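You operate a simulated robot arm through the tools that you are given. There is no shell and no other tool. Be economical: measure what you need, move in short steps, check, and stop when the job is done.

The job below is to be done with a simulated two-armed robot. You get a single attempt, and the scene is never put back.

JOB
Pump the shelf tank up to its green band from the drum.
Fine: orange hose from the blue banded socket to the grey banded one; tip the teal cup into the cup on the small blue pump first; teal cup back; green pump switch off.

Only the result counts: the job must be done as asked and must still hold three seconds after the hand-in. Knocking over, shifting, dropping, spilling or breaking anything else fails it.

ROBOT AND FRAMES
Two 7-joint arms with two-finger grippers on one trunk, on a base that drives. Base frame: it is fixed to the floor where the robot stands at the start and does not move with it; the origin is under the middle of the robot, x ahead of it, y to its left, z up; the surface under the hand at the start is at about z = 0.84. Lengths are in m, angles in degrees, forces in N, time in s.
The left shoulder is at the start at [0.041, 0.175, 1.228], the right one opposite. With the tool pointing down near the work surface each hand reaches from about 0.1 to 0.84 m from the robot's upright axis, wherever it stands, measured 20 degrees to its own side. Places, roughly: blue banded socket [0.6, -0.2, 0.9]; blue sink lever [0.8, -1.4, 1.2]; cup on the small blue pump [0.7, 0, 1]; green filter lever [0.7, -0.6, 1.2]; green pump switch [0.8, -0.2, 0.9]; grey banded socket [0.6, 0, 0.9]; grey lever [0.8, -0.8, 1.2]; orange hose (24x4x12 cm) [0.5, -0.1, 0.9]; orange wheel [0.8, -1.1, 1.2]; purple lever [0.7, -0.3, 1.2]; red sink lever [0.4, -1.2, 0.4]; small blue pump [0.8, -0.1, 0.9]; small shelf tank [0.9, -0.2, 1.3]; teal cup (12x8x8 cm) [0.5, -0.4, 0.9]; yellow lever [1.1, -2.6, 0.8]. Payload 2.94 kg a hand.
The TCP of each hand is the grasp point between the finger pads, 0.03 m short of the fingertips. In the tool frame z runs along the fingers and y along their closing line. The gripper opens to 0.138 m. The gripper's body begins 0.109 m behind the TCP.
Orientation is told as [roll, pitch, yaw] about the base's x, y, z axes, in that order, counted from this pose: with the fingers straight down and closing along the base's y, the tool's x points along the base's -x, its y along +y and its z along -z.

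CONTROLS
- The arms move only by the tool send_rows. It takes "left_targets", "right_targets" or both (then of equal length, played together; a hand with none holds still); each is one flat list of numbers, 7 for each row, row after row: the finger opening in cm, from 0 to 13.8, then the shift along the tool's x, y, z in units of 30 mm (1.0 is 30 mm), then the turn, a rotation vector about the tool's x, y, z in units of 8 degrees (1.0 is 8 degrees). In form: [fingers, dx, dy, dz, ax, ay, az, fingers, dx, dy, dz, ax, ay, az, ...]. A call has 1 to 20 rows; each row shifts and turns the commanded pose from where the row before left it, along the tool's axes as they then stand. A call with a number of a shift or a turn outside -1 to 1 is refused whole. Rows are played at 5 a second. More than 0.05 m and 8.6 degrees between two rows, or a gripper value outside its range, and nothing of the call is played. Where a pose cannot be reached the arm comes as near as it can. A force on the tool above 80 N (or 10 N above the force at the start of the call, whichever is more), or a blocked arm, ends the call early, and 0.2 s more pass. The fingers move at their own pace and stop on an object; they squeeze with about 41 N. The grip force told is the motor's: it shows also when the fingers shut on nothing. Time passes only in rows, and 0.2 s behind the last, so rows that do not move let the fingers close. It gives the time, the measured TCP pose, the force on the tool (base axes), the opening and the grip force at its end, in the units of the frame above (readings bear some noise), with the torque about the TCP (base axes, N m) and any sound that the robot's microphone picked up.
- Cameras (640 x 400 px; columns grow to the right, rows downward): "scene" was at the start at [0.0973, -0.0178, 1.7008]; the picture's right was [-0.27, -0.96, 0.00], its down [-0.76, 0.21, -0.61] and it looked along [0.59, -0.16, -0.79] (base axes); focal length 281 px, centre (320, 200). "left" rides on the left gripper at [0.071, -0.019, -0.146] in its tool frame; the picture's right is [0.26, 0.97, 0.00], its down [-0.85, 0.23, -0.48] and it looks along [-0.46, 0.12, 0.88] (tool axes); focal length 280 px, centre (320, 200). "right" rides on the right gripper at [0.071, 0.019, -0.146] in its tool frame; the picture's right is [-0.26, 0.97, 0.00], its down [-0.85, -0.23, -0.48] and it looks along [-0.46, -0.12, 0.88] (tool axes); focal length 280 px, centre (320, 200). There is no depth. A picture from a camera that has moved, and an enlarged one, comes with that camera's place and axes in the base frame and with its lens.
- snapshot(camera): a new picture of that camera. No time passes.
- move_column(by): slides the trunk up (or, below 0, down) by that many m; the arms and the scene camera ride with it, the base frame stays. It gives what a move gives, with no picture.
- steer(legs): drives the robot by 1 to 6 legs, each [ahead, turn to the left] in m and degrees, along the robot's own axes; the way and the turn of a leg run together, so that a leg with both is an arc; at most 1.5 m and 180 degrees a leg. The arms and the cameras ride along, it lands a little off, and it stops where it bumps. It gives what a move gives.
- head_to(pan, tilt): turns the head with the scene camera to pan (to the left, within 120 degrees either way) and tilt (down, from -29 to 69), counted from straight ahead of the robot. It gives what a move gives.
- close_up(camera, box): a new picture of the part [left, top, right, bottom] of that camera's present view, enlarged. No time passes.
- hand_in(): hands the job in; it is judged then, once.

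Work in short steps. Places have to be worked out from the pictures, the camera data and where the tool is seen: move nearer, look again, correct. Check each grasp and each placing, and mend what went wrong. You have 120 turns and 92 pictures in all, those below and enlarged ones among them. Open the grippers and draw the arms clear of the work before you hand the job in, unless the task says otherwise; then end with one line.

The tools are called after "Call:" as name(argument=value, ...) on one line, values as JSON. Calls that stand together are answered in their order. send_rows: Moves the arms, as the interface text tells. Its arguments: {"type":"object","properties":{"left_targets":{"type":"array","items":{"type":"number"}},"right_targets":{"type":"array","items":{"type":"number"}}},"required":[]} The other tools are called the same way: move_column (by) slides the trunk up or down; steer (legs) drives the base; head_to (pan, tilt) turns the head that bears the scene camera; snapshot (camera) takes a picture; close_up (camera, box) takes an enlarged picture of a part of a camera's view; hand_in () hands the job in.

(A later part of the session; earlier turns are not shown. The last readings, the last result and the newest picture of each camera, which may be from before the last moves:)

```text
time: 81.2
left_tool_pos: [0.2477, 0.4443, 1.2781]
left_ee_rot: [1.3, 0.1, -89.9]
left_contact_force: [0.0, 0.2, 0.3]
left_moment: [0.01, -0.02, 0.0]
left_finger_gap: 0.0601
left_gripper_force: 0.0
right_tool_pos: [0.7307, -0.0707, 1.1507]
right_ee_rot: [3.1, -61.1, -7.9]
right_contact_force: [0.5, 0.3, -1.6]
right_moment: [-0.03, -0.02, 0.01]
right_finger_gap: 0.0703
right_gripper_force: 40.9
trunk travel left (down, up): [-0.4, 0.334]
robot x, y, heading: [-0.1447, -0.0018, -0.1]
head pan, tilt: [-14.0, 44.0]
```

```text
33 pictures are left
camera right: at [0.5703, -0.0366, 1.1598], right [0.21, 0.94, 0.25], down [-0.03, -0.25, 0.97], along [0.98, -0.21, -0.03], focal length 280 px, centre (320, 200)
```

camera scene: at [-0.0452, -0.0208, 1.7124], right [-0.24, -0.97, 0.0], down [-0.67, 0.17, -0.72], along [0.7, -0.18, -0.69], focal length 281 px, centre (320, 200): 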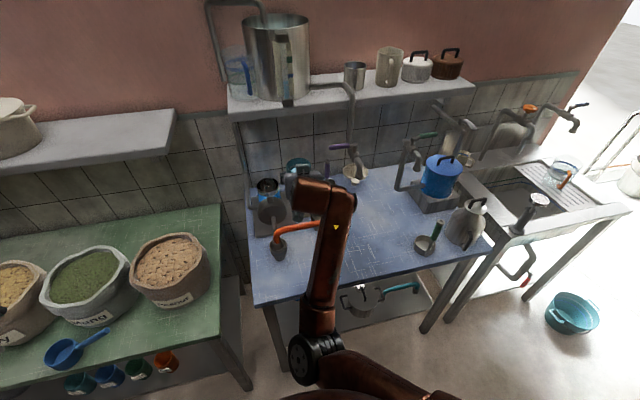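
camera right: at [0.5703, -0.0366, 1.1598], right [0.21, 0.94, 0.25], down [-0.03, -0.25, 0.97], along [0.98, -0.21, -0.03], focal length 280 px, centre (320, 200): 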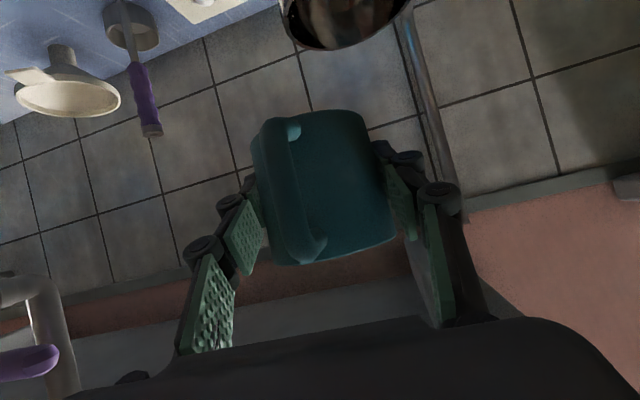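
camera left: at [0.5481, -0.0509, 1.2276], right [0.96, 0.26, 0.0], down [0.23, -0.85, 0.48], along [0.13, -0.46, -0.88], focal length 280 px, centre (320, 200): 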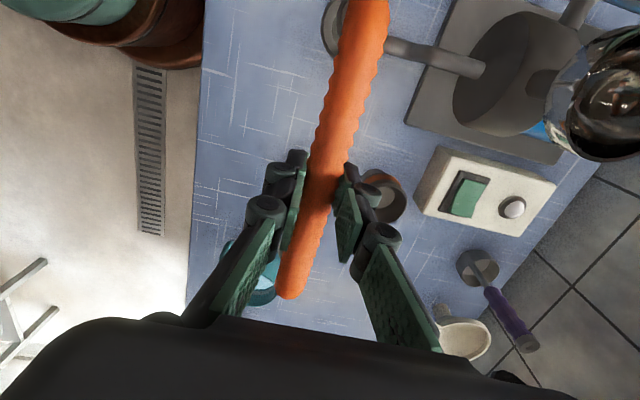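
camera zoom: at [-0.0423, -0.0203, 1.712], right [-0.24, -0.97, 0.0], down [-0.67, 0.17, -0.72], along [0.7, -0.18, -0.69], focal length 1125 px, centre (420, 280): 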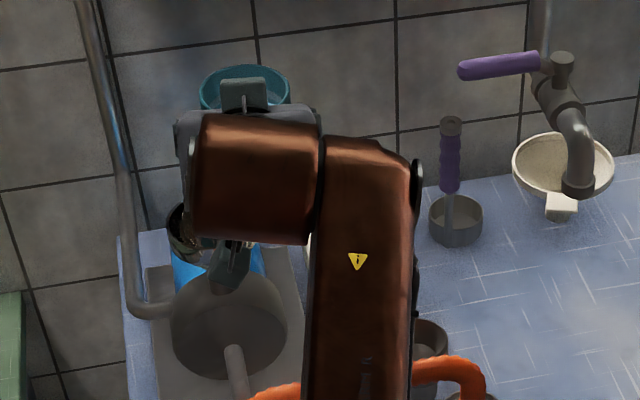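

Geometry agrees: at roll the pouring lip should land near (0.715, -0.024). I shift slightly right and down, and begin rolling slowly.

Call:
send_rows(right_targets=[6, 0.38, -0.25, 0.21, 0, 0, 0, 6, 0, 0, 0, 0, 0, 0, 6, 0, 0, 0, 0, 0, -0.4, 6, 0, 0, 0, 0, 0, -0.4, 6, 0, 0, 0, 0, 0, -0.4, 6, 0, 0, 0, 0, 0, -0.4, 6, 0, 0, 0, 0, 0, -0.4, 6, 0, 0, 0, 0, 0, -0.4, 6, 0, 0, 0, 0, 0, -0.4, 6, 0, 0, 0, 0, 0, -0.4, 6, 0, 0, 0, 0, 0, -0.4, 6, 0, 0, 0, 0, 0, -0.4, 6, 0, 0, 0, 0, 0, 0])

Call:
close_up(camera="scene", box=[220, 130, 370, 230])

Call:
snapshot(camera="right")

```text
time: 84.0
left_tool_pos: [0.2479, 0.444, 1.2786]
left_ee_rot: [1.2, 0.2, -89.9]
left_contact_force: [-0.9, -0.5, -0.8]
left_moment: [0.0, -0.01, -0.03]
left_finger_gap: 0.0602
left_gripper_force: 0.0
right_tool_pos: [0.7296, -0.0773, 1.1384]
right_ee_rot: [-42.6, -49.1, 46.1]
right_contact_force: [1.2, -0.1, -2.2]
right_moment: [0.01, 0.01, 0.02]
right_finger_gap: 0.0702
right_gripper_force: 41.3
trunk travel left (down, up): [-0.4, 0.334]
robot x, y, heading: [-0.1501, 0.0005, -0.0]
head pan, tilt: [-14.0, 44.0]
```

```text
4.00 times, centred on (295, 180) of scene
camera zoom: at [-0.0423, -0.0201, 1.7121], right [-0.24, -0.97, 0.0], down [-0.67, 0.17, -0.72], along [0.7, -0.18, -0.69], focal length 1125 px, centre (420, 280)
```

zoom: 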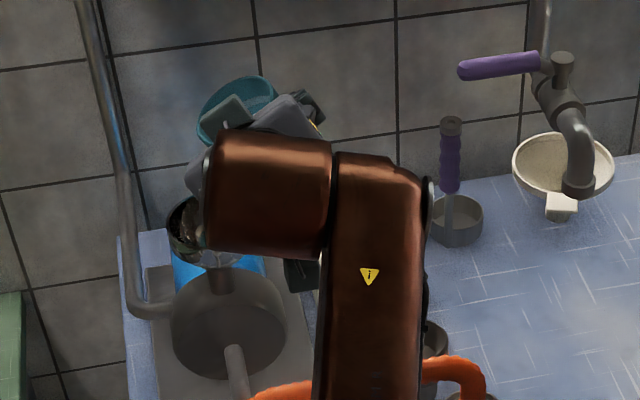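

```text
31 pictures are left
camera right: at [0.5655, -0.0835, 1.1472], right [-0.05, 0.97, -0.23], down [0.01, 0.23, 0.97], along [1.0, 0.05, -0.02], focal length 280 px, centre (320, 200)
```

right: 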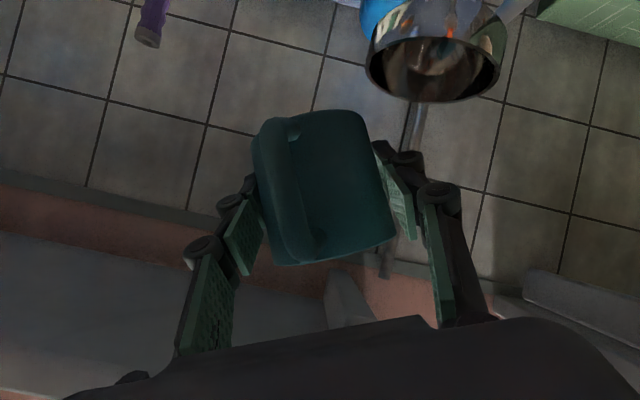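

Rolled 32°, with the pump cup at about (0.714, -0.03), right where the lip will pour. I continue slowly to about 70°.

Call:
send_rows(right_targets=[6, 0, 0, 0, 0, 0, -0.3, 6, 0, 0, 0, 0, 0, -0.3, 6, 0, 0, 0, 0, 0, -0.3, 6, 0, 0, 0, 0, 0, -0.3, 6, 0, 0, 0, 0, 0, -0.3, 6, 0, 0, 0, 0, 0, -0.3, 6, 0, 0, 0, 0, 0, -0.3, 6, 0, 0, 0, 0, 0, -0.3, 6, 0, 0, 0, 0, 0, -0.3, 6, 0, 0, 0, 0, 0, -0.3, 6, 0, 0, 0, 0, 0, -0.3, 6, 0, 0, 0, 0, 0, -0.3, 6, 0, 0, 0, 0, 0, -0.3, 6, 0, 0, 0, 0, 0, -0.3, 6, 0, 0, 0, 0, 0, -0.3, 6, 0, 0, 0, 0, 0, -0.3])

Call:
snapshot(camera="right")

Call:
close_up(camera="scene", box=[220, 130, 370, 230])

```text
time: 87.4
left_tool_pos: [0.2479, 0.445, 1.2784]
left_ee_rot: [1.2, 0.1, -89.9]
left_contact_force: [0.3, -1.1, 0.1]
left_moment: [-0.01, 0.01, 0.0]
left_finger_gap: 0.0601
left_gripper_force: 0.0
right_tool_pos: [0.7294, -0.0775, 1.1385]
right_ee_rot: [-59.4, -18.5, 75.0]
right_contact_force: [0.8, -0.4, -0.9]
right_moment: [0.04, 0.02, -0.02]
right_finger_gap: 0.07
right_gripper_force: 40.6
trunk travel left (down, up): [-0.4, 0.334]
robot x, y, heading: [-0.1461, -0.0066, 0.1]
head pan, tilt: [-14.0, 44.0]
```

```text
30 pictures are left
camera right: at [0.5755, -0.124, 1.1719], right [-0.34, 0.62, -0.71], down [-0.11, 0.72, 0.69], along [0.93, 0.31, -0.18], focal length 280 px, centre (320, 200)
```

right: 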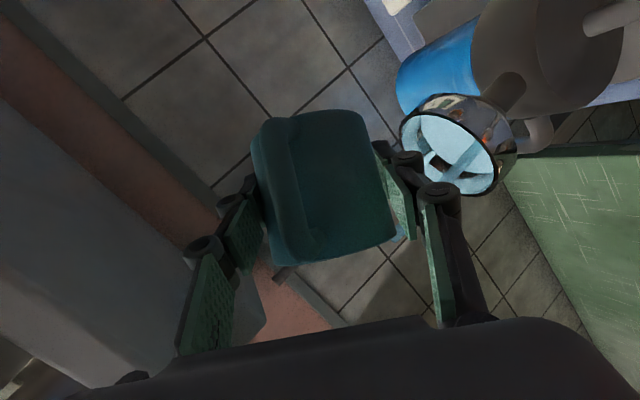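

```text
4.00 times, centred on (295, 180) of scene
camera zoom: at [-0.0424, -0.0202, 1.7121], right [-0.24, -0.97, 0.0], down [-0.67, 0.17, -0.72], along [0.7, -0.18, -0.69], focal length 1125 px, centre (420, 280)
```

zoom: 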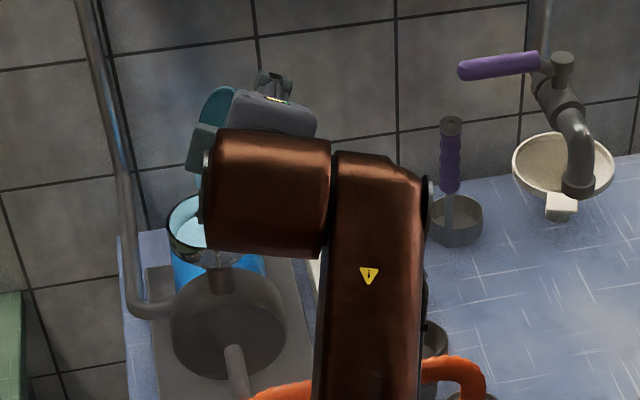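

Water is running into the pump cup. I keep rolling to about 108°.

Call:
send_rows(right_targets=[6, 0, 0, 0, 0, 0, -0.3, 6, 0, 0, 0, 0, 0, -0.3, 6, 0, 0, 0, 0, 0, -0.3, 6, 0, 0, 0, 0, 0, -0.3, 6, 0, 0, 0, 0, 0, -0.3, 6, 0, 0, 0, 0, 0, -0.3, 6, 0, 0, 0, 0, 0, -0.3, 6, 0, 0, 0, 0, 0, -0.3, 6, 0, 0, 0, 0, 0, -0.3, 6, 0, 0, 0, 0, 0, -0.3, 6, 0, 0, 0, 0, 0, -0.3, 6, 0, 0, 0, 0, 0, -0.3, 6, 0, 0, 0, 0, 0, -0.3, 6, 0, 0, 0, 0, 0, -0.3, 6, 0, 0, 0, 0, 0, -0.3, 6, 0, 0, 0, 0, 0, -0.3])

Call:
snapshot(camera="right")

Call:
close_up(camera="scene", box=[220, 130, 370, 230])

```text
time: 90.8
left_tool_pos: [0.2472, 0.4445, 1.2777]
left_ee_rot: [1.2, 0.1, -89.9]
left_contact_force: [0.1, 0.8, -0.6]
left_moment: [-0.02, 0.0, -0.03]
left_finger_gap: 0.06
left_gripper_force: 0.0
right_tool_pos: [0.7287, -0.0781, 1.1389]
right_ee_rot: [-60.0, 15.0, 94.0]
right_contact_force: [-0.3, 0.1, -1.5]
right_moment: [0.04, 0.05, 0.03]
right_finger_gap: 0.0697
right_gripper_force: 40.8
trunk travel left (down, up): [-0.4, 0.334]
robot x, y, heading: [-0.1479, -0.0018, 0.0]
head pan, tilt: [-14.0, 44.0]
```

```text
28 pictures are left
camera right: at [0.5972, -0.1401, 1.2114], right [-0.48, 0.0, -0.88], down [-0.36, 0.91, 0.2], along [0.8, 0.42, -0.44], focal length 280 px, centre (320, 200)
```

right: 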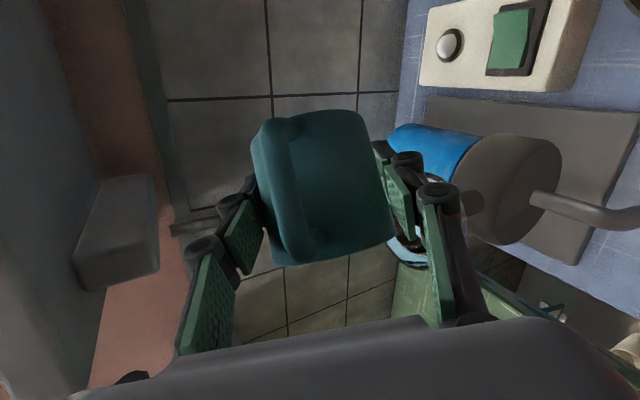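

```text
4.00 times, centred on (295, 180) of scene
camera zoom: at [-0.0425, -0.0201, 1.7121], right [-0.24, -0.97, 0.0], down [-0.67, 0.17, -0.72], along [0.7, -0.18, -0.69], focal length 1125 px, centre (420, 280)
```

zoom: 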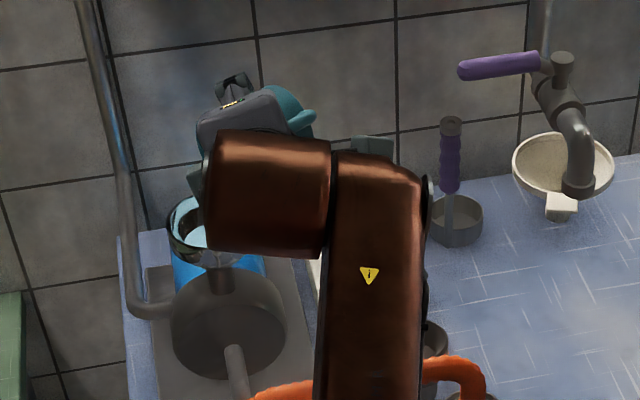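

Tilt is about 90° and most of the water is out. I roll on to about 127° while shifting slightly left to keep the lip over the cup, then wait for it to drain.

Call:
send_rows(right_targets=[6, -0.1, -0.03, 0, 0, 0, -0.3, 6, -0.1, -0.03, 0, 0, 0, -0.3, 6, -0.1, -0.03, 0, 0, 0, -0.3, 6, -0.1, -0.03, 0, 0, 0, -0.3, 6, 0, 0, 0, 0, 0, -0.3, 6, 0, 0, 0, 0, 0, -0.3, 6, 0, 0, 0, 0, 0, -0.3, 6, 0, 0, 0, 0, 0, -0.3, 6, 0, 0, 0, 0, 0, 0, 6, 0, 0, 0, 0, 0, 0, 6, 0, 0, 0, 0, 0, 0, 6, 0, 0, 0, 0, 0, 0, 6, 0, 0, 0, 0, 0, 0, 6, 0, 0, 0, 0, 0, 0])

Call:
close_up(camera="scene", box=[220, 130, 370, 230])

```text
time: 93.8
left_tool_pos: [0.2477, 0.4447, 1.2775]
left_ee_rot: [1.2, 0.1, -90.0]
left_contact_force: [-0.5, -0.3, -0.1]
left_moment: [-0.01, 0.0, 0.0]
left_finger_gap: 0.0602
left_gripper_force: 0.1
right_tool_pos: [0.7299, -0.0652, 1.1384]
right_ee_rot: [-55.5, 31.3, 105.2]
right_contact_force: [0.5, 0.4, -0.1]
right_moment: [0.02, -0.03, 0.03]
right_finger_gap: 0.0695
right_gripper_force: 40.6
trunk travel left (down, up): [-0.4, 0.334]
robot x, y, heading: [-0.1459, -0.0049, 0.1]
head pan, tilt: [-14.0, 44.0]
```

```text
4.00 times, centred on (295, 180) of scene
camera zoom: at [-0.0425, -0.0201, 1.7121], right [-0.24, -0.97, 0.0], down [-0.67, 0.17, -0.72], along [0.7, -0.18, -0.69], focal length 1125 px, centre (420, 280)
```

zoom: 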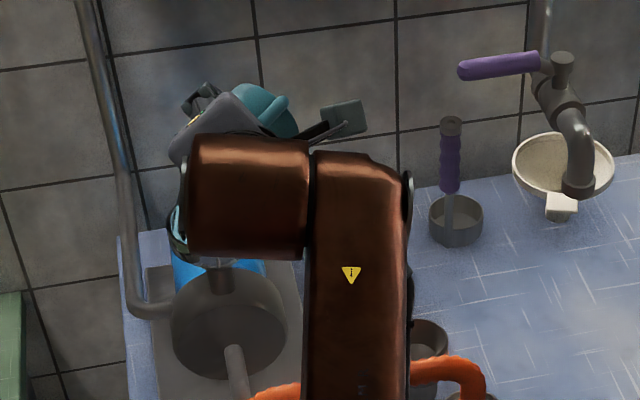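

Emptied. I roll the cup back upright the same way.

Call:
send_rows(right_targets=[6, 0.32, 0.24, 0, 0, 0, 0, 6, 0, 0, 0, 0, 0, 0.9, 6, 0, 0, 0, 0, 0, 0.9, 6, 0, 0, 0, 0, 0, 0.9, 6, 0, 0, 0, 0, 0, 0.9, 6, 0, 0, 0, 0, 0, 0.9, 6, 0, 0, 0, 0, 0, 0.9, 6, 0, 0, 0, 0, 0, 0.9, 6, 0, 0, 0, 0, 0, 0.9, 6, 0, 0, 0, 0, 0, 0.9, 6, 0, 0, 0, 0, 0, 0.9, 6, 0, 0, 0, 0, 0, 0.9, 6, 0, 0, 0, 0, 0, 0.9, 6, 0, 0, 0, 0, 0, 0.9, 6, 0, 0, 0, 0, 0, 0.9, 6, 0, 0, 0, 0, 0, 0.9, 6, 0, 0, 0, 0, 0, 0.9, 6, 0, 0, 0, 0, 0, 0.9, 6, 0, 0, 0, 0, 0, 0.7, 6, 0, 0, 0, 0, 0, 0])

Call:
close_up(camera="scene", box=[220, 130, 370, 230])

```text
time: 98.0
left_tool_pos: [0.2476, 0.4444, 1.2777]
left_ee_rot: [1.2, 0.2, -89.9]
left_contact_force: [-0.6, 1.3, -0.4]
left_moment: [-0.01, 0.0, -0.01]
left_finger_gap: 0.06
left_gripper_force: 0.0
right_tool_pos: [0.7279, -0.0765, 1.1372]
right_ee_rot: [3.2, -61.1, -8.0]
right_contact_force: [0.5, 0.7, -1.2]
right_moment: [-0.01, 0.0, -0.01]
right_finger_gap: 0.0693
right_gripper_force: 41.0
trunk travel left (down, up): [-0.4, 0.334]
robot x, y, heading: [-0.1494, -0.0021, -0.1]
head pan, tilt: [-14.0, 44.0]
```

```text
4.00 times, centred on (295, 180) of scene
camera zoom: at [-0.0425, -0.0201, 1.7121], right [-0.24, -0.97, 0.0], down [-0.67, 0.17, -0.72], along [0.7, -0.18, -0.69], focal length 1125 px, centre (420, 280)
```

zoom: 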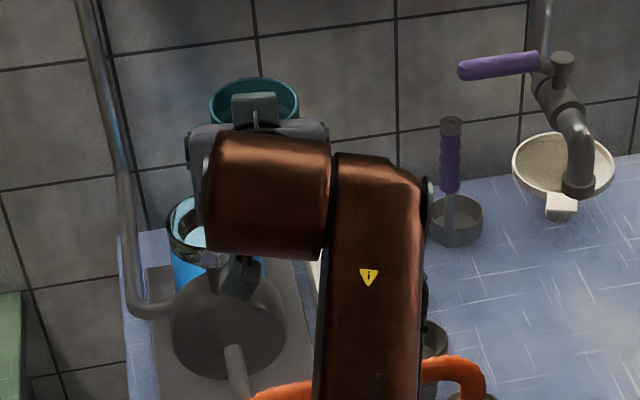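

Upright again, with water standing in the pump cup. I draw the cup back toward the table front and then back the base up to return it.

Call:
send_rows(right_targets=[6, 0.14, -0.37, -0.734, 0, 0, 0, 6, 0.14, -0.37, -0.734, 0, 0, 0, 6, 0.14, -0.37, -0.734, 0, 0, 0, 6, 0.14, -0.37, -0.734, 0, 0, 0, 6, 0.14, -0.37, -0.734, 0, 0, 0, 6, 0.14, -0.37, -0.734, 0, 0, 0, 6, 0.14, -0.37, -0.734, 0, 0, 0, 6, 0.14, -0.37, -0.734, 0, 0, 0, 6, 0, 0, 0, 0, 0, 0])

Call:
steer(legs=[[-0.18, 0]])

Call:
snapshot(camera="scene")

```text
time: 100.0
left_tool_pos: [0.2474, 0.4441, 1.2778]
left_ee_rot: [1.2, 0.0, -89.9]
left_contact_force: [0.2, -0.4, 0.8]
left_moment: [-0.01, -0.01, 0.02]
left_finger_gap: 0.0599
left_gripper_force: 0.0
right_tool_pos: [0.552, -0.1564, 1.1966]
right_ee_rot: [2.4, -61.7, -7.6]
right_contact_force: [0.0, 0.9, 0.1]
right_moment: [-0.02, -0.03, -0.03]
right_finger_gap: 0.0694
right_gripper_force: 41.5
trunk travel left (down, up): [-0.4, 0.334]
robot x, y, heading: [-0.1472, -0.0013, 0.0]
head pan, tilt: [-14.0, 44.0]
```

```text
time: 101.5
left_tool_pos: [0.068, 0.4434, 1.2775]
left_ee_rot: [1.3, 0.1, -89.9]
left_contact_force: [-1.3, 0.1, 0.2]
left_moment: [-0.02, -0.07, 0.0]
left_finger_gap: 0.0601
left_gripper_force: 0.1
right_tool_pos: [0.3712, -0.16, 1.1945]
right_ee_rot: [2.1, -61.6, -7.7]
right_contact_force: [-0.7, 1.3, 0.2]
right_moment: [0.0, 0.02, 0.02]
right_finger_gap: 0.0693
right_gripper_force: 41.0
trunk travel left (down, up): [-0.4, 0.334]
robot x, y, heading: [-0.3272, -0.0073, -0.2]
head pan, tilt: [-14.0, 44.0]
```

```text
24 pictures are left
camera scene: at [-0.2236, -0.0195, 1.7122], right [-0.25, -0.97, 0.0], down [-0.67, 0.17, -0.72], along [0.7, -0.18, -0.69], focal length 281 px, centre (320, 200)
```

scene: 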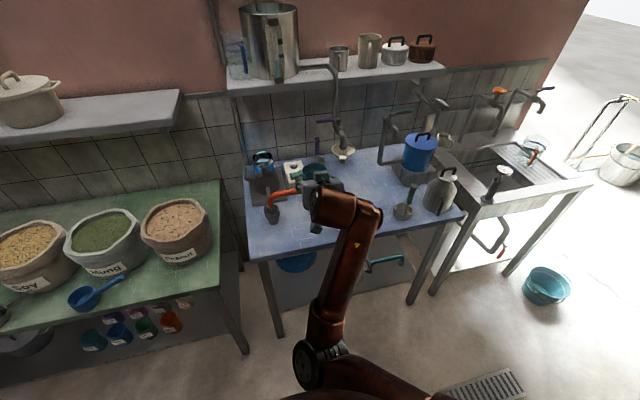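

Next I carry the cup over its old spot and turn it back to its former heading.

Call:
send_rows(right_targets=[6, 0.133, -0.824, 0.83, 0, 0, 0, 6, 0.133, -0.824, 0.83, 0, 0, 0, 6, 0.133, -0.824, 0.83, 0, 0, 0, 6, 0.133, -0.824, 0.83, 0, 0, 0, 6, 0.133, -0.824, 0.83, 0, 0, 0, 6, 0.133, -0.824, 0.83, 0, 0, 0, 6, 0.133, -0.824, 0.83, 0, 0, 0, 6, 0.133, -0.824, 0.83, 0, 0, 0, 6, 0.133, -0.824, 0.83, 0, 0, 0, 6, 0, 0, 0, 0.7, -0.02, 0.38, 6, 0, 0, 0, 0.7, -0.02, 0.38, 6, 0, 0, 0, 0.7, -0.02, 0.38, 6, 0, 0, 0, 0.7, -0.02, 0.38, 6, 0, 0, 0, 0.7, -0.02, 0.38, 6, 0, 0, 0, 0, 0, 0])

```text
time: 104.7
left_tool_pos: [0.07, 0.4428, 1.2778]
left_ee_rot: [1.2, 0.1, -90.0]
left_contact_force: [-0.5, -0.3, 0.4]
left_moment: [-0.05, 0.01, 0.04]
left_finger_gap: 0.06
left_gripper_force: 0.0
right_tool_pos: [0.5293, -0.3972, 1.0515]
right_ee_rot: [2.3, -61.7, -39.7]
right_contact_force: [0.1, 0.2, -0.3]
right_moment: [0.03, 0.02, 0.03]
right_finger_gap: 0.0695
right_gripper_force: 41.2
trunk travel left (down, up): [-0.4, 0.334]
robot x, y, heading: [-0.3273, 0.0014, -0.0]
head pan, tilt: [-14.0, 44.0]
```

Directly over its spot. I trim the pitch by 2.5° and lower most of the way.

Call:
send_rows(right_targets=[6, 0, 0, 0, 0, 0.31, 0, 6, 0.54, 0, 0.32, 0, 0, 0, 6, 0.54, 0, 0.32, 0, 0, 0, 6, 0.54, 0, 0.32, 0, 0, 0, 6, 0.54, 0, 0.32, 0, 0, 0, 6, 0.54, 0, 0.32, 0, 0, 0, 6, 0.54, 0, 0.32, 0, 0, 0, 6, 0.54, 0, 0.32, 0, 0, 0, 6, 0.54, 0, 0.32, 0, 0, 0, 6, 0, 0, 0, 0, 0, 0])

Call:
snapshot(camera="right")

```text
time: 106.9
left_tool_pos: [0.0691, 0.4444, 1.2775]
left_ee_rot: [1.2, 0.1, -90.0]
left_contact_force: [-0.7, 0.0, 0.1]
left_moment: [-0.02, -0.02, -0.02]
left_finger_gap: 0.0602
left_gripper_force: 0.0
right_tool_pos: [0.5311, -0.3946, 0.9002]
right_ee_rot: [2.1, -59.1, -39.5]
right_contact_force: [-0.4, -0.6, -1.4]
right_moment: [0.0, 0.04, -0.02]
right_finger_gap: 0.0697
right_gripper_force: 41.3
trunk travel left (down, up): [-0.4, 0.334]
robot x, y, heading: [-0.3255, -0.0025, -0.3]
head pan, tilt: [-14.0, 44.0]
```

```text
23 pictures are left
camera right: at [0.414, -0.2806, 0.9142], right [0.69, 0.68, 0.24], down [-0.13, -0.21, 0.97], along [0.71, -0.7, -0.06], focal length 280 px, centre (320, 200)
```

right: 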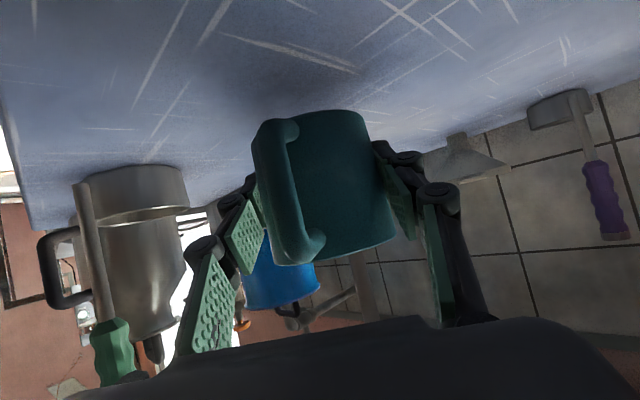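

About 2 cm more; I lower gently until the table is felt.

Call:
send_rows(right_targets=[6, 0.17, 0, 0.1, 0, 0, 0, 6, 0.17, 0, 0.1, 0, 0, 0, 6, 0.17, 0, 0.1, 0, 0, 0, 6, 0.1, 0, 0.06, 0, 0, 0, 6, 0, 0, 0, 0, 0, 0])

```text
time: 108.1
left_tool_pos: [0.0699, 0.4447, 1.2786]
left_ee_rot: [1.2, 0.1, -90.0]
left_contact_force: [-0.7, 0.0, -0.7]
left_moment: [0.04, 0.01, 0.0]
left_finger_gap: 0.0599
left_gripper_force: 0.0
right_tool_pos: [0.5306, -0.3931, 0.8794]
right_ee_rot: [2.1, -59.4, -39.5]
right_contact_force: [-0.5, 0.5, 3.3]
right_moment: [-0.08, -0.02, 0.05]
right_finger_gap: 0.0696
right_gripper_force: 41.3
trunk travel left (down, up): [-0.4, 0.334]
robot x, y, heading: [-0.3249, -0.0019, -0.5]
head pan, tilt: [-14.0, 44.0]
```

The table is just felt (+3 N) at the original height. I release the cup.

Call:
send_rows(right_targets=[7.5, 0, 0, 0, 0, 0, 0, 8.5, 0, 0, 0, 0, 0, 0, 10, 0, 0, 0, 0, 0, 0, 12, 0, 0, 0, 0, 0, 0, 13.8, 0, 0, 0, 0, 0, 0, 13.8, 0, 0, 0, 0, 0, 0])

Call:
snapshot(camera="right")

```text
time: 109.5
left_tool_pos: [0.0688, 0.443, 1.2771]
left_ee_rot: [1.2, 0.1, -89.9]
left_contact_force: [-0.2, -0.1, -1.2]
left_moment: [-0.04, 0.0, 0.01]
left_finger_gap: 0.06
left_gripper_force: 0.1
right_tool_pos: [0.531, -0.3935, 0.8779]
right_ee_rot: [2.2, -59.2, -39.4]
right_contact_force: [0.0, -0.1, 0.1]
right_moment: [-0.01, 0.01, 0.01]
right_finger_gap: 0.138
right_gripper_force: 0.1
trunk travel left (down, up): [-0.4, 0.334]
robot x, y, heading: [-0.3276, -0.0024, -0.4]
head pan, tilt: [-14.0, 44.0]
```

```text
22 pictures are left
camera right: at [0.4144, -0.2791, 0.8927], right [0.69, 0.68, 0.24], down [-0.13, -0.21, 0.97], along [0.71, -0.7, -0.06], focal length 280 px, centre (320, 200)
```

right: 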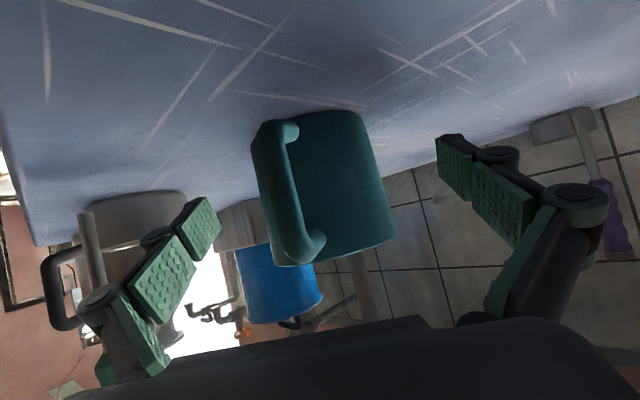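

The cup stands upright and free at its original place. I withdraw straight back along the fingers, then up.

Call:
send_rows(right_targets=[13.8, 0, 0, -0.6, 0, 0, 0, 13.8, 0, 0, -0.8, 0, 0, 0, 13.8, 0, 0, -0.8, 0, 0, 0, 13.8, 0, 0, -0.8, 0, 0, 0, 13.8, 0, 0, -0.8, 0, 0, 0, 13.8, 0, 0, -0.8, 0, 0, 0, 13.8, 0, 0, -0.6, 0, 0, 0, 13.8, -0.8, 0, -0.4, 0, 0, 0, 13.8, -0.8, 0, -0.4, 0, 0, 0, 13.8, -0.8, 0, -0.4, 0, 0, 0, 13.8, -0.8, 0, -0.4, 0, 0, 0, 13.8, -0.8, 0, -0.4, 0, 0, 0, 13.8, -0.8, 0, -0.4, 0, 0, 0, 13.8, 0, 0, 0, 0, 0, 0])

Call:
snapshot(camera="scene")

```text
time: 112.5
left_tool_pos: [0.0704, 0.4436, 1.277]
left_ee_rot: [1.2, 0.1, -89.9]
left_contact_force: [0.8, 0.1, 0.0]
left_moment: [0.02, 0.01, 0.0]
left_finger_gap: 0.0598
left_gripper_force: 0.0
right_tool_pos: [0.4845, -0.3485, 1.1354]
right_ee_rot: [2.1, -59.1, -39.5]
right_contact_force: [0.0, -0.1, -0.7]
right_moment: [0.02, -0.01, 0.01]
right_finger_gap: 0.1379
right_gripper_force: 0.1
right hand out of reach, approached as far as the arm can: row 3, 4, 5, 6, 7
trunk travel left (down, up): [-0.4, 0.334]
robot x, y, heading: [-0.3248, 0.0, -0.1]
head pan, tilt: [-14.0, 44.0]
```

```text
21 pictures are left
camera scene: at [-0.2209, -0.0199, 1.712], right [-0.25, -0.97, 0.0], down [-0.67, 0.17, -0.72], along [0.7, -0.18, -0.7], focal length 281 px, centre (320, 200)
```

scene: 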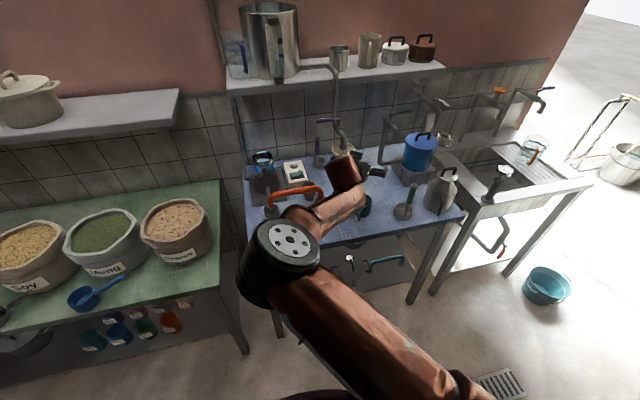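

Some rows of the withdrawal were unreachable, so I check the cup has not been disturbed.

Call:
close_up(camera="scene", box=[230, 130, 430, 255])

Call:
snapshot(camera="right")

```text
3.20 times, centred on (330, 192) of scene
camera zoom: at [-0.2209, -0.0199, 1.712], right [-0.25, -0.97, 0.0], down [-0.67, 0.17, -0.72], along [0.7, -0.18, -0.7], focal length 900 px, centre (288, 224)
```

zoom: 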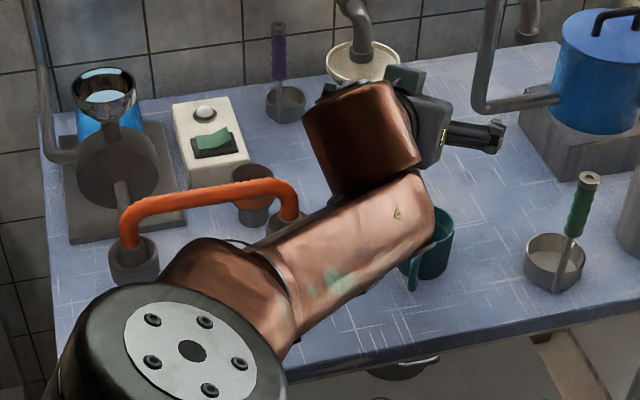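

```text
19 pictures are left
camera right: at [0.3677, -0.2338, 1.1498], right [0.69, 0.68, 0.24], down [-0.13, -0.21, 0.97], along [0.71, -0.7, -0.06], focal length 280 px, centre (320, 200)
```

right: 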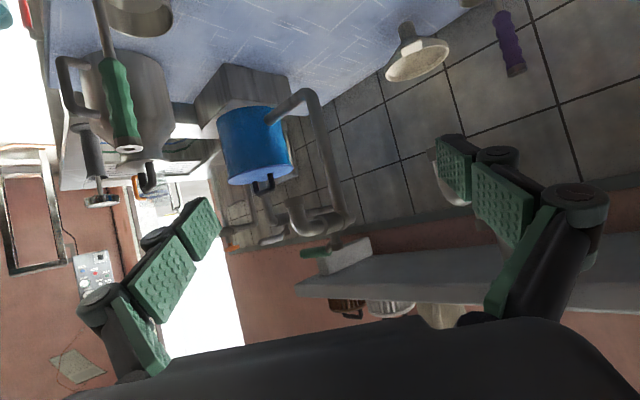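

The cup stands undisturbed. Now a close look at the pump switch.

Call:
close_up(camera="scene", box=[278, 155, 318, 190])

```text
11.43 times, centred on (298, 172) of scene
camera zoom: at [-0.2209, -0.0199, 1.712], right [-0.25, -0.97, 0.0], down [-0.67, 0.17, -0.72], along [0.7, -0.18, -0.7], focal length 3214 px, centre (571, 514)
```

zoom: 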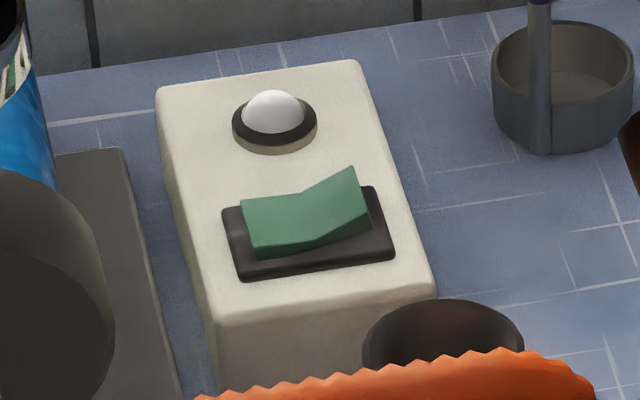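

The rocker's right end (-y) is raised, so it is off; pressing the right end should turn it on. Right-end target is about (0.78, -0.182, 0.91). I close the right hand, straighten its heading, reduce pitch to about -30°, and draw it back and up.

Call:
send_rows(right_targets=[4, 0, 0, 0, -0.79, 0, -0.47, 2, 0, 0, 0, -0.79, 0, -0.47, 0, 0, 0, 0, -0.79, 0, -0.47, 0, 0, 0, 0, -0.79, 0, -0.47, 0, 0, 0, 0, -0.79, 0, -0.47, 0, 0, 0, 0, 0, 0.9, 0, 0, 0, 0, 0, 0, 0.9, 0, 0, 0, 0, 0, 0, 0.9, 0, 0, 0, 0, 0, 0, 0.9, 0, 0, 0.27, 0.42, -0.78, 0, 0, 0, 0, 0.27, 0.42, -0.78, 0, 0, 0, 0, 0.27, 0.42, -0.78, 0, 0, 0, 0, 0.27, 0.42, -0.78, 0, 0, 0, 0, 0.27, 0.42, -0.78, 0, 0, 0, 0, 0.27, 0.42, -0.78, 0, 0, 0, 0, 0.27, 0.42, -0.78, 0, 0, 0, 0, 0.27, 0.42, -0.78, 0, 0, 0, 0, 0, 0, 0, 0, 0, 0])

```text
time: 116.3
left_tool_pos: [0.0697, 0.4434, 1.278]
left_ee_rot: [1.2, 0.2, -90.0]
left_contact_force: [-0.7, 0.4, -0.7]
left_moment: [0.0, 0.0, -0.01]
left_finger_gap: 0.0602
left_gripper_force: 0.2
right_tool_pos: [0.3323, -0.2463, 1.2625]
right_ee_rot: [0.9, -31.0, -1.6]
right_contact_force: [-0.6, 0.0, -0.4]
right_moment: [0.03, -0.01, 0.04]
right_finger_gap: 0.0
right_gripper_force: 28.0
trunk travel left (down, up): [-0.4, 0.334]
robot x, y, heading: [-0.3266, -0.0038, -0.2]
head pan, tilt: [-14.0, 44.0]
```

Good. I drive forward 0.27 m and set the head to see both switch and tank.

Call:
steer(legs=[[0.27, 0.2]])

Call:
head_to(pan=-12, tilt=38)

Call:
snapshot(camera="scene")

```text
time: 118.2
left_tool_pos: [0.3398, 0.4462, 1.2782]
left_ee_rot: [1.1, 0.1, -89.5]
left_contact_force: [0.4, -0.1, -0.4]
left_moment: [0.04, 0.04, -0.02]
left_finger_gap: 0.06
left_gripper_force: 0.0
right_tool_pos: [0.6078, -0.2409, 1.2621]
right_ee_rot: [1.0, -30.9, -1.1]
right_contact_force: [-0.6, 0.9, -0.7]
right_moment: [-0.02, 0.01, 0.02]
right_finger_gap: 0.0
right_gripper_force: 28.4
trunk travel left (down, up): [-0.4, 0.334]
robot x, y, heading: [-0.0515, -0.0033, 0.3]
head pan, tilt: [-14.0, 44.0]
```

```text
time: 118.8
left_tool_pos: [0.3379, 0.4468, 1.2783]
left_ee_rot: [1.2, 0.2, -89.6]
left_contact_force: [0.0, 0.3, -0.1]
left_moment: [-0.01, -0.02, -0.01]
left_finger_gap: 0.06
left_gripper_force: 0.1
right_tool_pos: [0.6063, -0.2397, 1.2629]
right_ee_rot: [1.0, -31.1, -1.1]
right_contact_force: [0.0, 1.0, -0.4]
right_moment: [0.01, -0.03, 0.0]
right_finger_gap: 0.0
right_gripper_force: 28.2
trunk travel left (down, up): [-0.4, 0.334]
robot x, y, heading: [-0.0533, -0.0022, 0.2]
head pan, tilt: [-12.0, 38.0]
```

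```text
17 pictures are left
camera scene: at [0.0558, -0.017, 1.7209], right [-0.2, -0.98, 0.0], down [-0.6, 0.13, -0.79], along [0.77, -0.16, -0.62], focal length 281 px, centre (320, 200)
```

scene: 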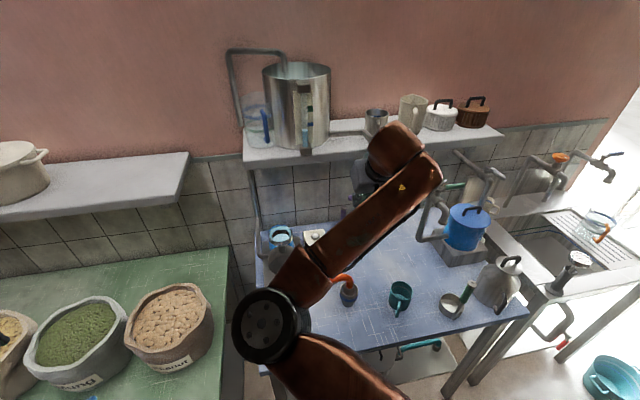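

Lever tip is at about (0.70, -0.245, 1.205), so I use a 40° pitch to keep the wrist clear of it. I shift to y≈-0.184 and come down along the fingers to hover above the rocker's right end.

Call:
send_rows(right_targets=[0, 0, 0.62, 0, 0, -0.55, 0, 0, 0, 0.62, 0, 0, -0.55, 0, 0, 0, 0.62, 0, 0, 0, 0, 0, 0.143, 0, 0.888, 0, 0, 0, 0, 0.143, 0, 0.888, 0, 0, 0, 0, 0.143, 0, 0.888, 0, 0, 0, 0, 0.143, 0, 0.888, 0, 0, 0, 0, 0.143, 0, 0.888, 0, 0, 0, 0, 0.143, 0, 0.888, 0, 0, 0, 0, 0.143, 0, 0.888, 0, 0, 0, 0, 0.143, 0, 0.888, 0, 0, 0, 0, 0.143, 0, 0.888, 0, 0, 0, 0, 0.143, 0, 0.888, 0, 0, 0, 0, 0.143, 0, 0.888, 0, 0, 0, 0, 0, 0, 0, 0, 0, 0])

Call:
snapshot(camera="right")

Call:
close_up(camera="scene", box=[240, 90, 440, 270])

```text
time: 122.0
left_tool_pos: [0.3379, 0.4468, 1.278]
left_ee_rot: [1.3, 0.1, -89.6]
left_contact_force: [0.3, 0.3, 1.2]
left_moment: [0.01, -0.01, -0.01]
left_finger_gap: 0.0598
left_gripper_force: 0.0
right_tool_pos: [0.7655, -0.1843, 1.0097]
right_ee_rot: [1.1, -40.0, -1.1]
right_contact_force: [-1.1, 0.6, 0.5]
right_moment: [-0.03, -0.02, -0.02]
right_finger_gap: 0.0
right_gripper_force: 28.6
right hand out of reach, approached as far as the arm can: row 3
trunk travel left (down, up): [-0.4, 0.334]
robot x, y, heading: [-0.0533, -0.0048, 0.4]
head pan, tilt: [-12.0, 38.0]
```

```text
16 pictures are left
camera right: at [0.6161, -0.1641, 1.0773], right [0.21, 0.96, 0.18], down [0.34, -0.25, 0.91], along [0.92, -0.13, -0.38], focal length 280 px, centre (320, 200)
```

right: 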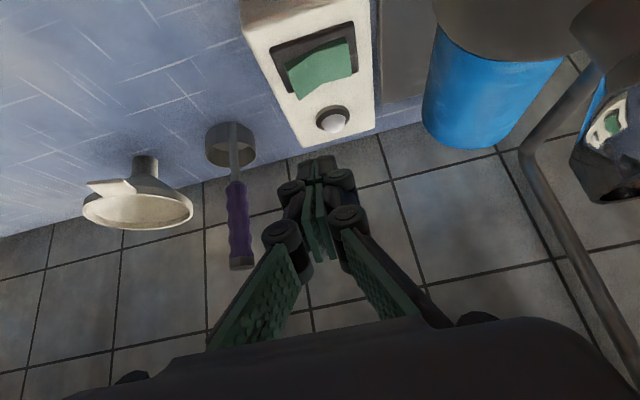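

```text
2.22 times, centred on (340, 180) of scene
camera zoom: at [0.0554, -0.0173, 1.721], right [-0.2, -0.98, 0.0], down [-0.6, 0.13, -0.79], along [0.77, -0.16, -0.62], focal length 625 px, centre (276, 244)
```

zoom: 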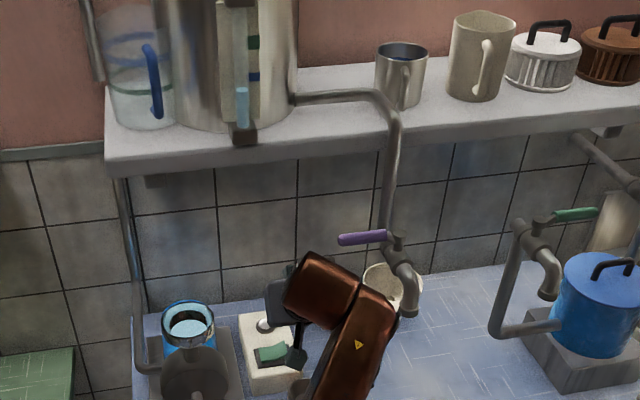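

The rocker centre re-measures to (0.782, -0.167) with its raised end at y≈-0.185, right under the tip. I descend to just above it.

Call:
send_rows(right_targets=[0, 0.36, 0, 0.5, 0, 0, 0, 0, 0.36, 0, 0.5, 0, 0, 0, 0, 0.36, 0, 0.5, 0, 0, 0, 0, 0.107, 0, 0.128, 0, 0, 0, 0, 0.107, 0, 0.128, 0, 0, 0])

Call:
close_up(camera="right", box=[200, 0, 440, 200])

```text
time: 123.2
left_tool_pos: [0.3387, 0.4459, 1.2782]
left_ee_rot: [1.2, 0.1, -89.7]
left_contact_force: [0.7, -0.2, 0.4]
left_moment: [-0.01, 0.03, -0.02]
left_finger_gap: 0.0602
left_gripper_force: 0.2
right_tool_pos: [0.7674, -0.1843, 0.9445]
right_ee_rot: [1.2, -39.8, -1.2]
right_contact_force: [0.2, 0.2, 0.3]
right_moment: [0.0, -0.03, 0.01]
right_finger_gap: 0.0001
right_gripper_force: 27.9
trunk travel left (down, up): [-0.4, 0.334]
robot x, y, heading: [-0.0571, -0.006, -0.0]
head pan, tilt: [-12.0, 38.0]
```

```text
2.00 times, centred on (320, 100) of right
camera zoom: at [0.6192, -0.1632, 1.0119], right [0.21, 0.96, 0.18], down [0.34, -0.25, 0.91], along [0.92, -0.13, -0.38], focal length 561 px, centre (320, 400)
```

zoom: 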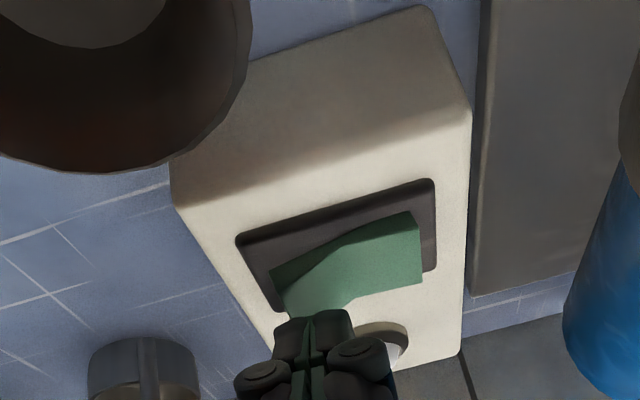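

The tip is right over the raised end. I press down in small steps.

Call:
send_rows(right_targets=[0, 0.107, 0, 0.128, 0, 0, 0, 0, 0.107, 0, 0.128, 0, 0, 0, 0, 0.107, 0, 0.128, 0, 0, 0])

```text
time: 124.0
left_tool_pos: [0.3368, 0.4479, 1.2788]
left_ee_rot: [1.3, 0.1, -89.6]
left_contact_force: [-0.2, -0.5, 0.5]
left_moment: [0.01, -0.03, 0.02]
left_finger_gap: 0.0601
left_gripper_force: 0.2
right_tool_pos: [0.7695, -0.1831, 0.9353]
right_ee_rot: [1.1, -40.3, -1.2]
right_contact_force: [-1.3, -0.8, 16.4]
right_moment: [0.13, -0.09, 0.0]
right_finger_gap: 0.0
right_gripper_force: 27.3
trunk travel left (down, up): [-0.4, 0.334]
robot x, y, heading: [-0.0556, -0.0007, 0.1]
head pan, tilt: [-12.0, 38.0]
```

Contact at 16 N; I press a little further.

Call:
send_rows(right_targets=[0, 0.107, 0, 0.128, 0, 0, 0, 0, 0.107, 0, 0.128, 0, 0, 0])

Call:
close_up(camera="scene", box=[240, 80, 400, 270])

```text
time: 124.7
left_tool_pos: [0.333, 0.4476, 1.2799]
left_ee_rot: [1.5, 0.1, -89.6]
left_contact_force: [0.0, 0.0, -1.0]
left_moment: [-0.01, 0.01, 0.01]
left_finger_gap: 0.0601
left_gripper_force: 0.2
right_tool_pos: [0.7689, -0.1827, 0.9339]
right_ee_rot: [0.8, -41.3, -1.1]
right_contact_force: [-2.4, -3.2, 47.2]
right_moment: [0.33, -0.33, 0.0]
right_finger_gap: 0.0001
right_gripper_force: 28.3
trunk travel left (down, up): [-0.4, 0.334]
robot x, y, heading: [-0.055, -0.0016, 0.1]
head pan, tilt: [-12.0, 38.0]
```

```text
2.11 times, centred on (320, 175) of scene
camera zoom: at [0.0486, -0.0163, 1.7219], right [-0.2, -0.98, 0.0], down [-0.6, 0.13, -0.79], along [0.77, -0.16, -0.61], focal length 592 px, centre (320, 253)
```

zoom: 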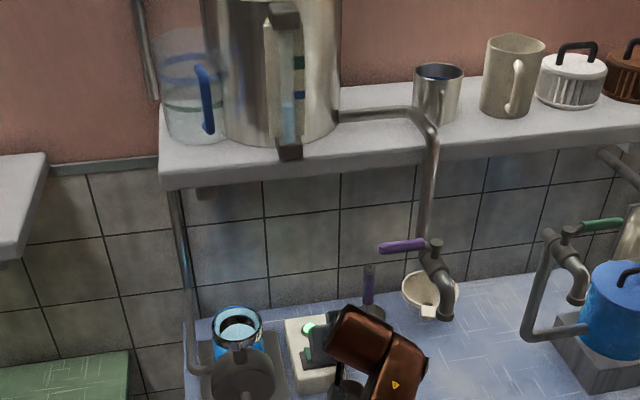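

The lamp is green and the pump is on. I check the gauge now (no time passes).

Call:
close_up(camera="scene", box=[290, 75, 340, 125])

```text
8.00 times, centred on (315, 100) of scene
camera zoom: at [0.0486, -0.0163, 1.7219], right [-0.2, -0.98, 0.0], down [-0.6, 0.13, -0.79], along [0.77, -0.16, -0.61], focal length 2250 px, centre (360, 1000)
```

zoom: 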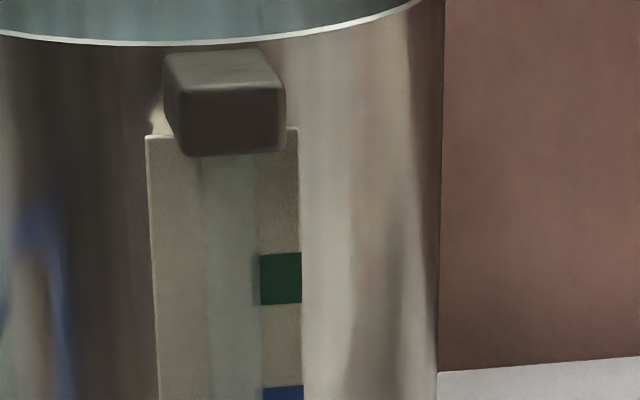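

The level is still below the blue mark. I lift off and shift over the rocker's other (left) end, ready to switch off.

Call:
send_rows(right_targets=[0, -0.643, 0, -0.766, 0, 0, 0, 0, 0, 0.6, 0, 0, 0, 0, 0, 0, 0.6, 0, 0, 0, 0])

Call:
close_up(camera="scene", box=[270, 80, 350, 145])

```text
time: 125.5
left_tool_pos: [0.3394, 0.4464, 1.2781]
left_ee_rot: [1.2, 0.1, -89.7]
left_contact_force: [0.5, -0.3, -0.9]
left_moment: [0.02, 0.01, 0.0]
left_finger_gap: 0.0598
left_gripper_force: 0.1
right_tool_pos: [0.7673, -0.1462, 0.9479]
right_ee_rot: [1.2, -39.5, -1.2]
right_contact_force: [0.7, -0.1, -0.3]
right_moment: [0.0, -0.01, -0.02]
right_finger_gap: 0.0
right_gripper_force: 27.9
trunk travel left (down, up): [-0.4, 0.334]
robot x, y, heading: [-0.0541, -0.0041, 0.5]
head pan, tilt: [-12.0, 38.0]
```

```text
6.15 times, centred on (310, 112) of scene
camera zoom: at [0.0567, -0.0169, 1.7207], right [-0.2, -0.98, 0.0], down [-0.6, 0.13, -0.79], along [0.77, -0.16, -0.62], focal length 1731 px, centre (382, 738)
```

zoom: 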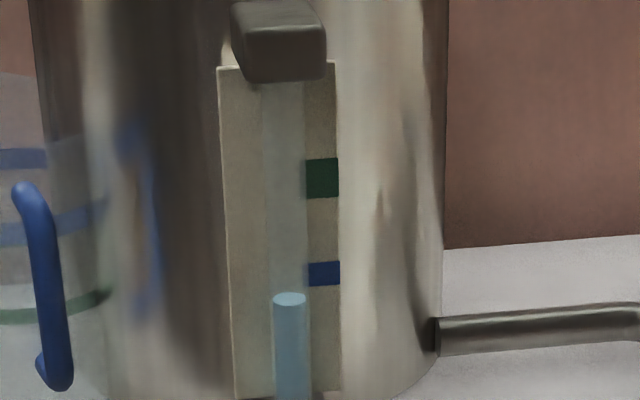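

The level has risen slightly and needs about 120 px more on this scale. I wait about 4 s and measure the rate.

Call:
send_rows(right_targets=[0, 0, 0, 0, 0, 0, 0, 0, 0, 0, 0, 0, 0, 0, 0, 0, 0, 0, 0, 0, 0, 0, 0, 0, 0, 0, 0, 0, 0, 0, 0, 0, 0, 0, 0, 0, 0, 0, 0, 0, 0, 0, 0, 0, 0, 0, 0, 0, 0, 0, 0, 0, 0, 0, 0, 0, 0, 0, 0, 0, 0, 0, 0, 0, 0, 0, 0, 0, 0, 0, 0, 0, 0, 0, 0, 0, 0, 0, 0, 0, 0, 0, 0, 0, 0, 0, 0, 0, 0, 0, 0, 0, 0, 0, 0, 0, 0, 0, 0, 0, 0, 0, 0, 0, 0, 0, 0, 0, 0, 0, 0, 0, 0, 0, 0, 0, 0, 0, 0, 0, 0, 0, 0, 0, 0, 0, 0, 0, 0, 0, 0, 0, 0, 0, 0, 0, 0, 0, 0, 0])

Call:
close_up(camera="scene", box=[270, 80, 350, 145])

```text
time: 129.7
left_tool_pos: [0.3386, 0.4466, 1.2789]
left_ee_rot: [1.2, 0.2, -89.5]
left_contact_force: [0.4, -0.6, 0.5]
left_moment: [0.02, 0.02, 0.03]
left_finger_gap: 0.0602
left_gripper_force: 0.2
right_tool_pos: [0.7674, -0.1454, 0.95]
right_ee_rot: [1.1, -39.9, -1.2]
right_contact_force: [-0.5, 0.4, -0.4]
right_moment: [0.02, 0.02, 0.04]
right_finger_gap: 0.0
right_gripper_force: 28.6
trunk travel left (down, up): [-0.4, 0.334]
robot x, y, heading: [-0.054, -0.0042, 0.3]
head pan, tilt: [-12.0, 38.0]
```

```text
6.15 times, centred on (310, 112) of scene
camera zoom: at [0.0559, -0.0173, 1.7209], right [-0.2, -0.98, 0.0], down [-0.6, 0.13, -0.79], along [0.77, -0.16, -0.62], focal length 1731 px, centre (382, 738)
```

zoom: 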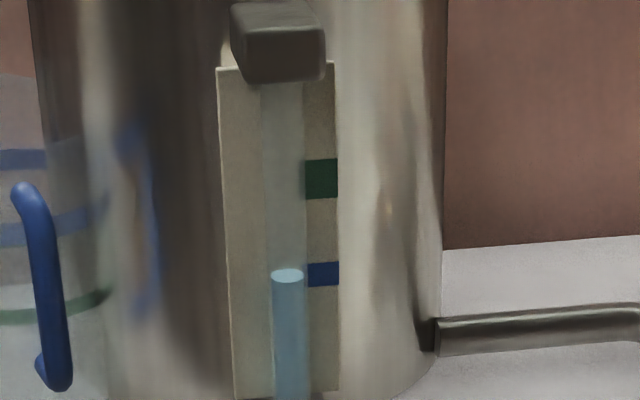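

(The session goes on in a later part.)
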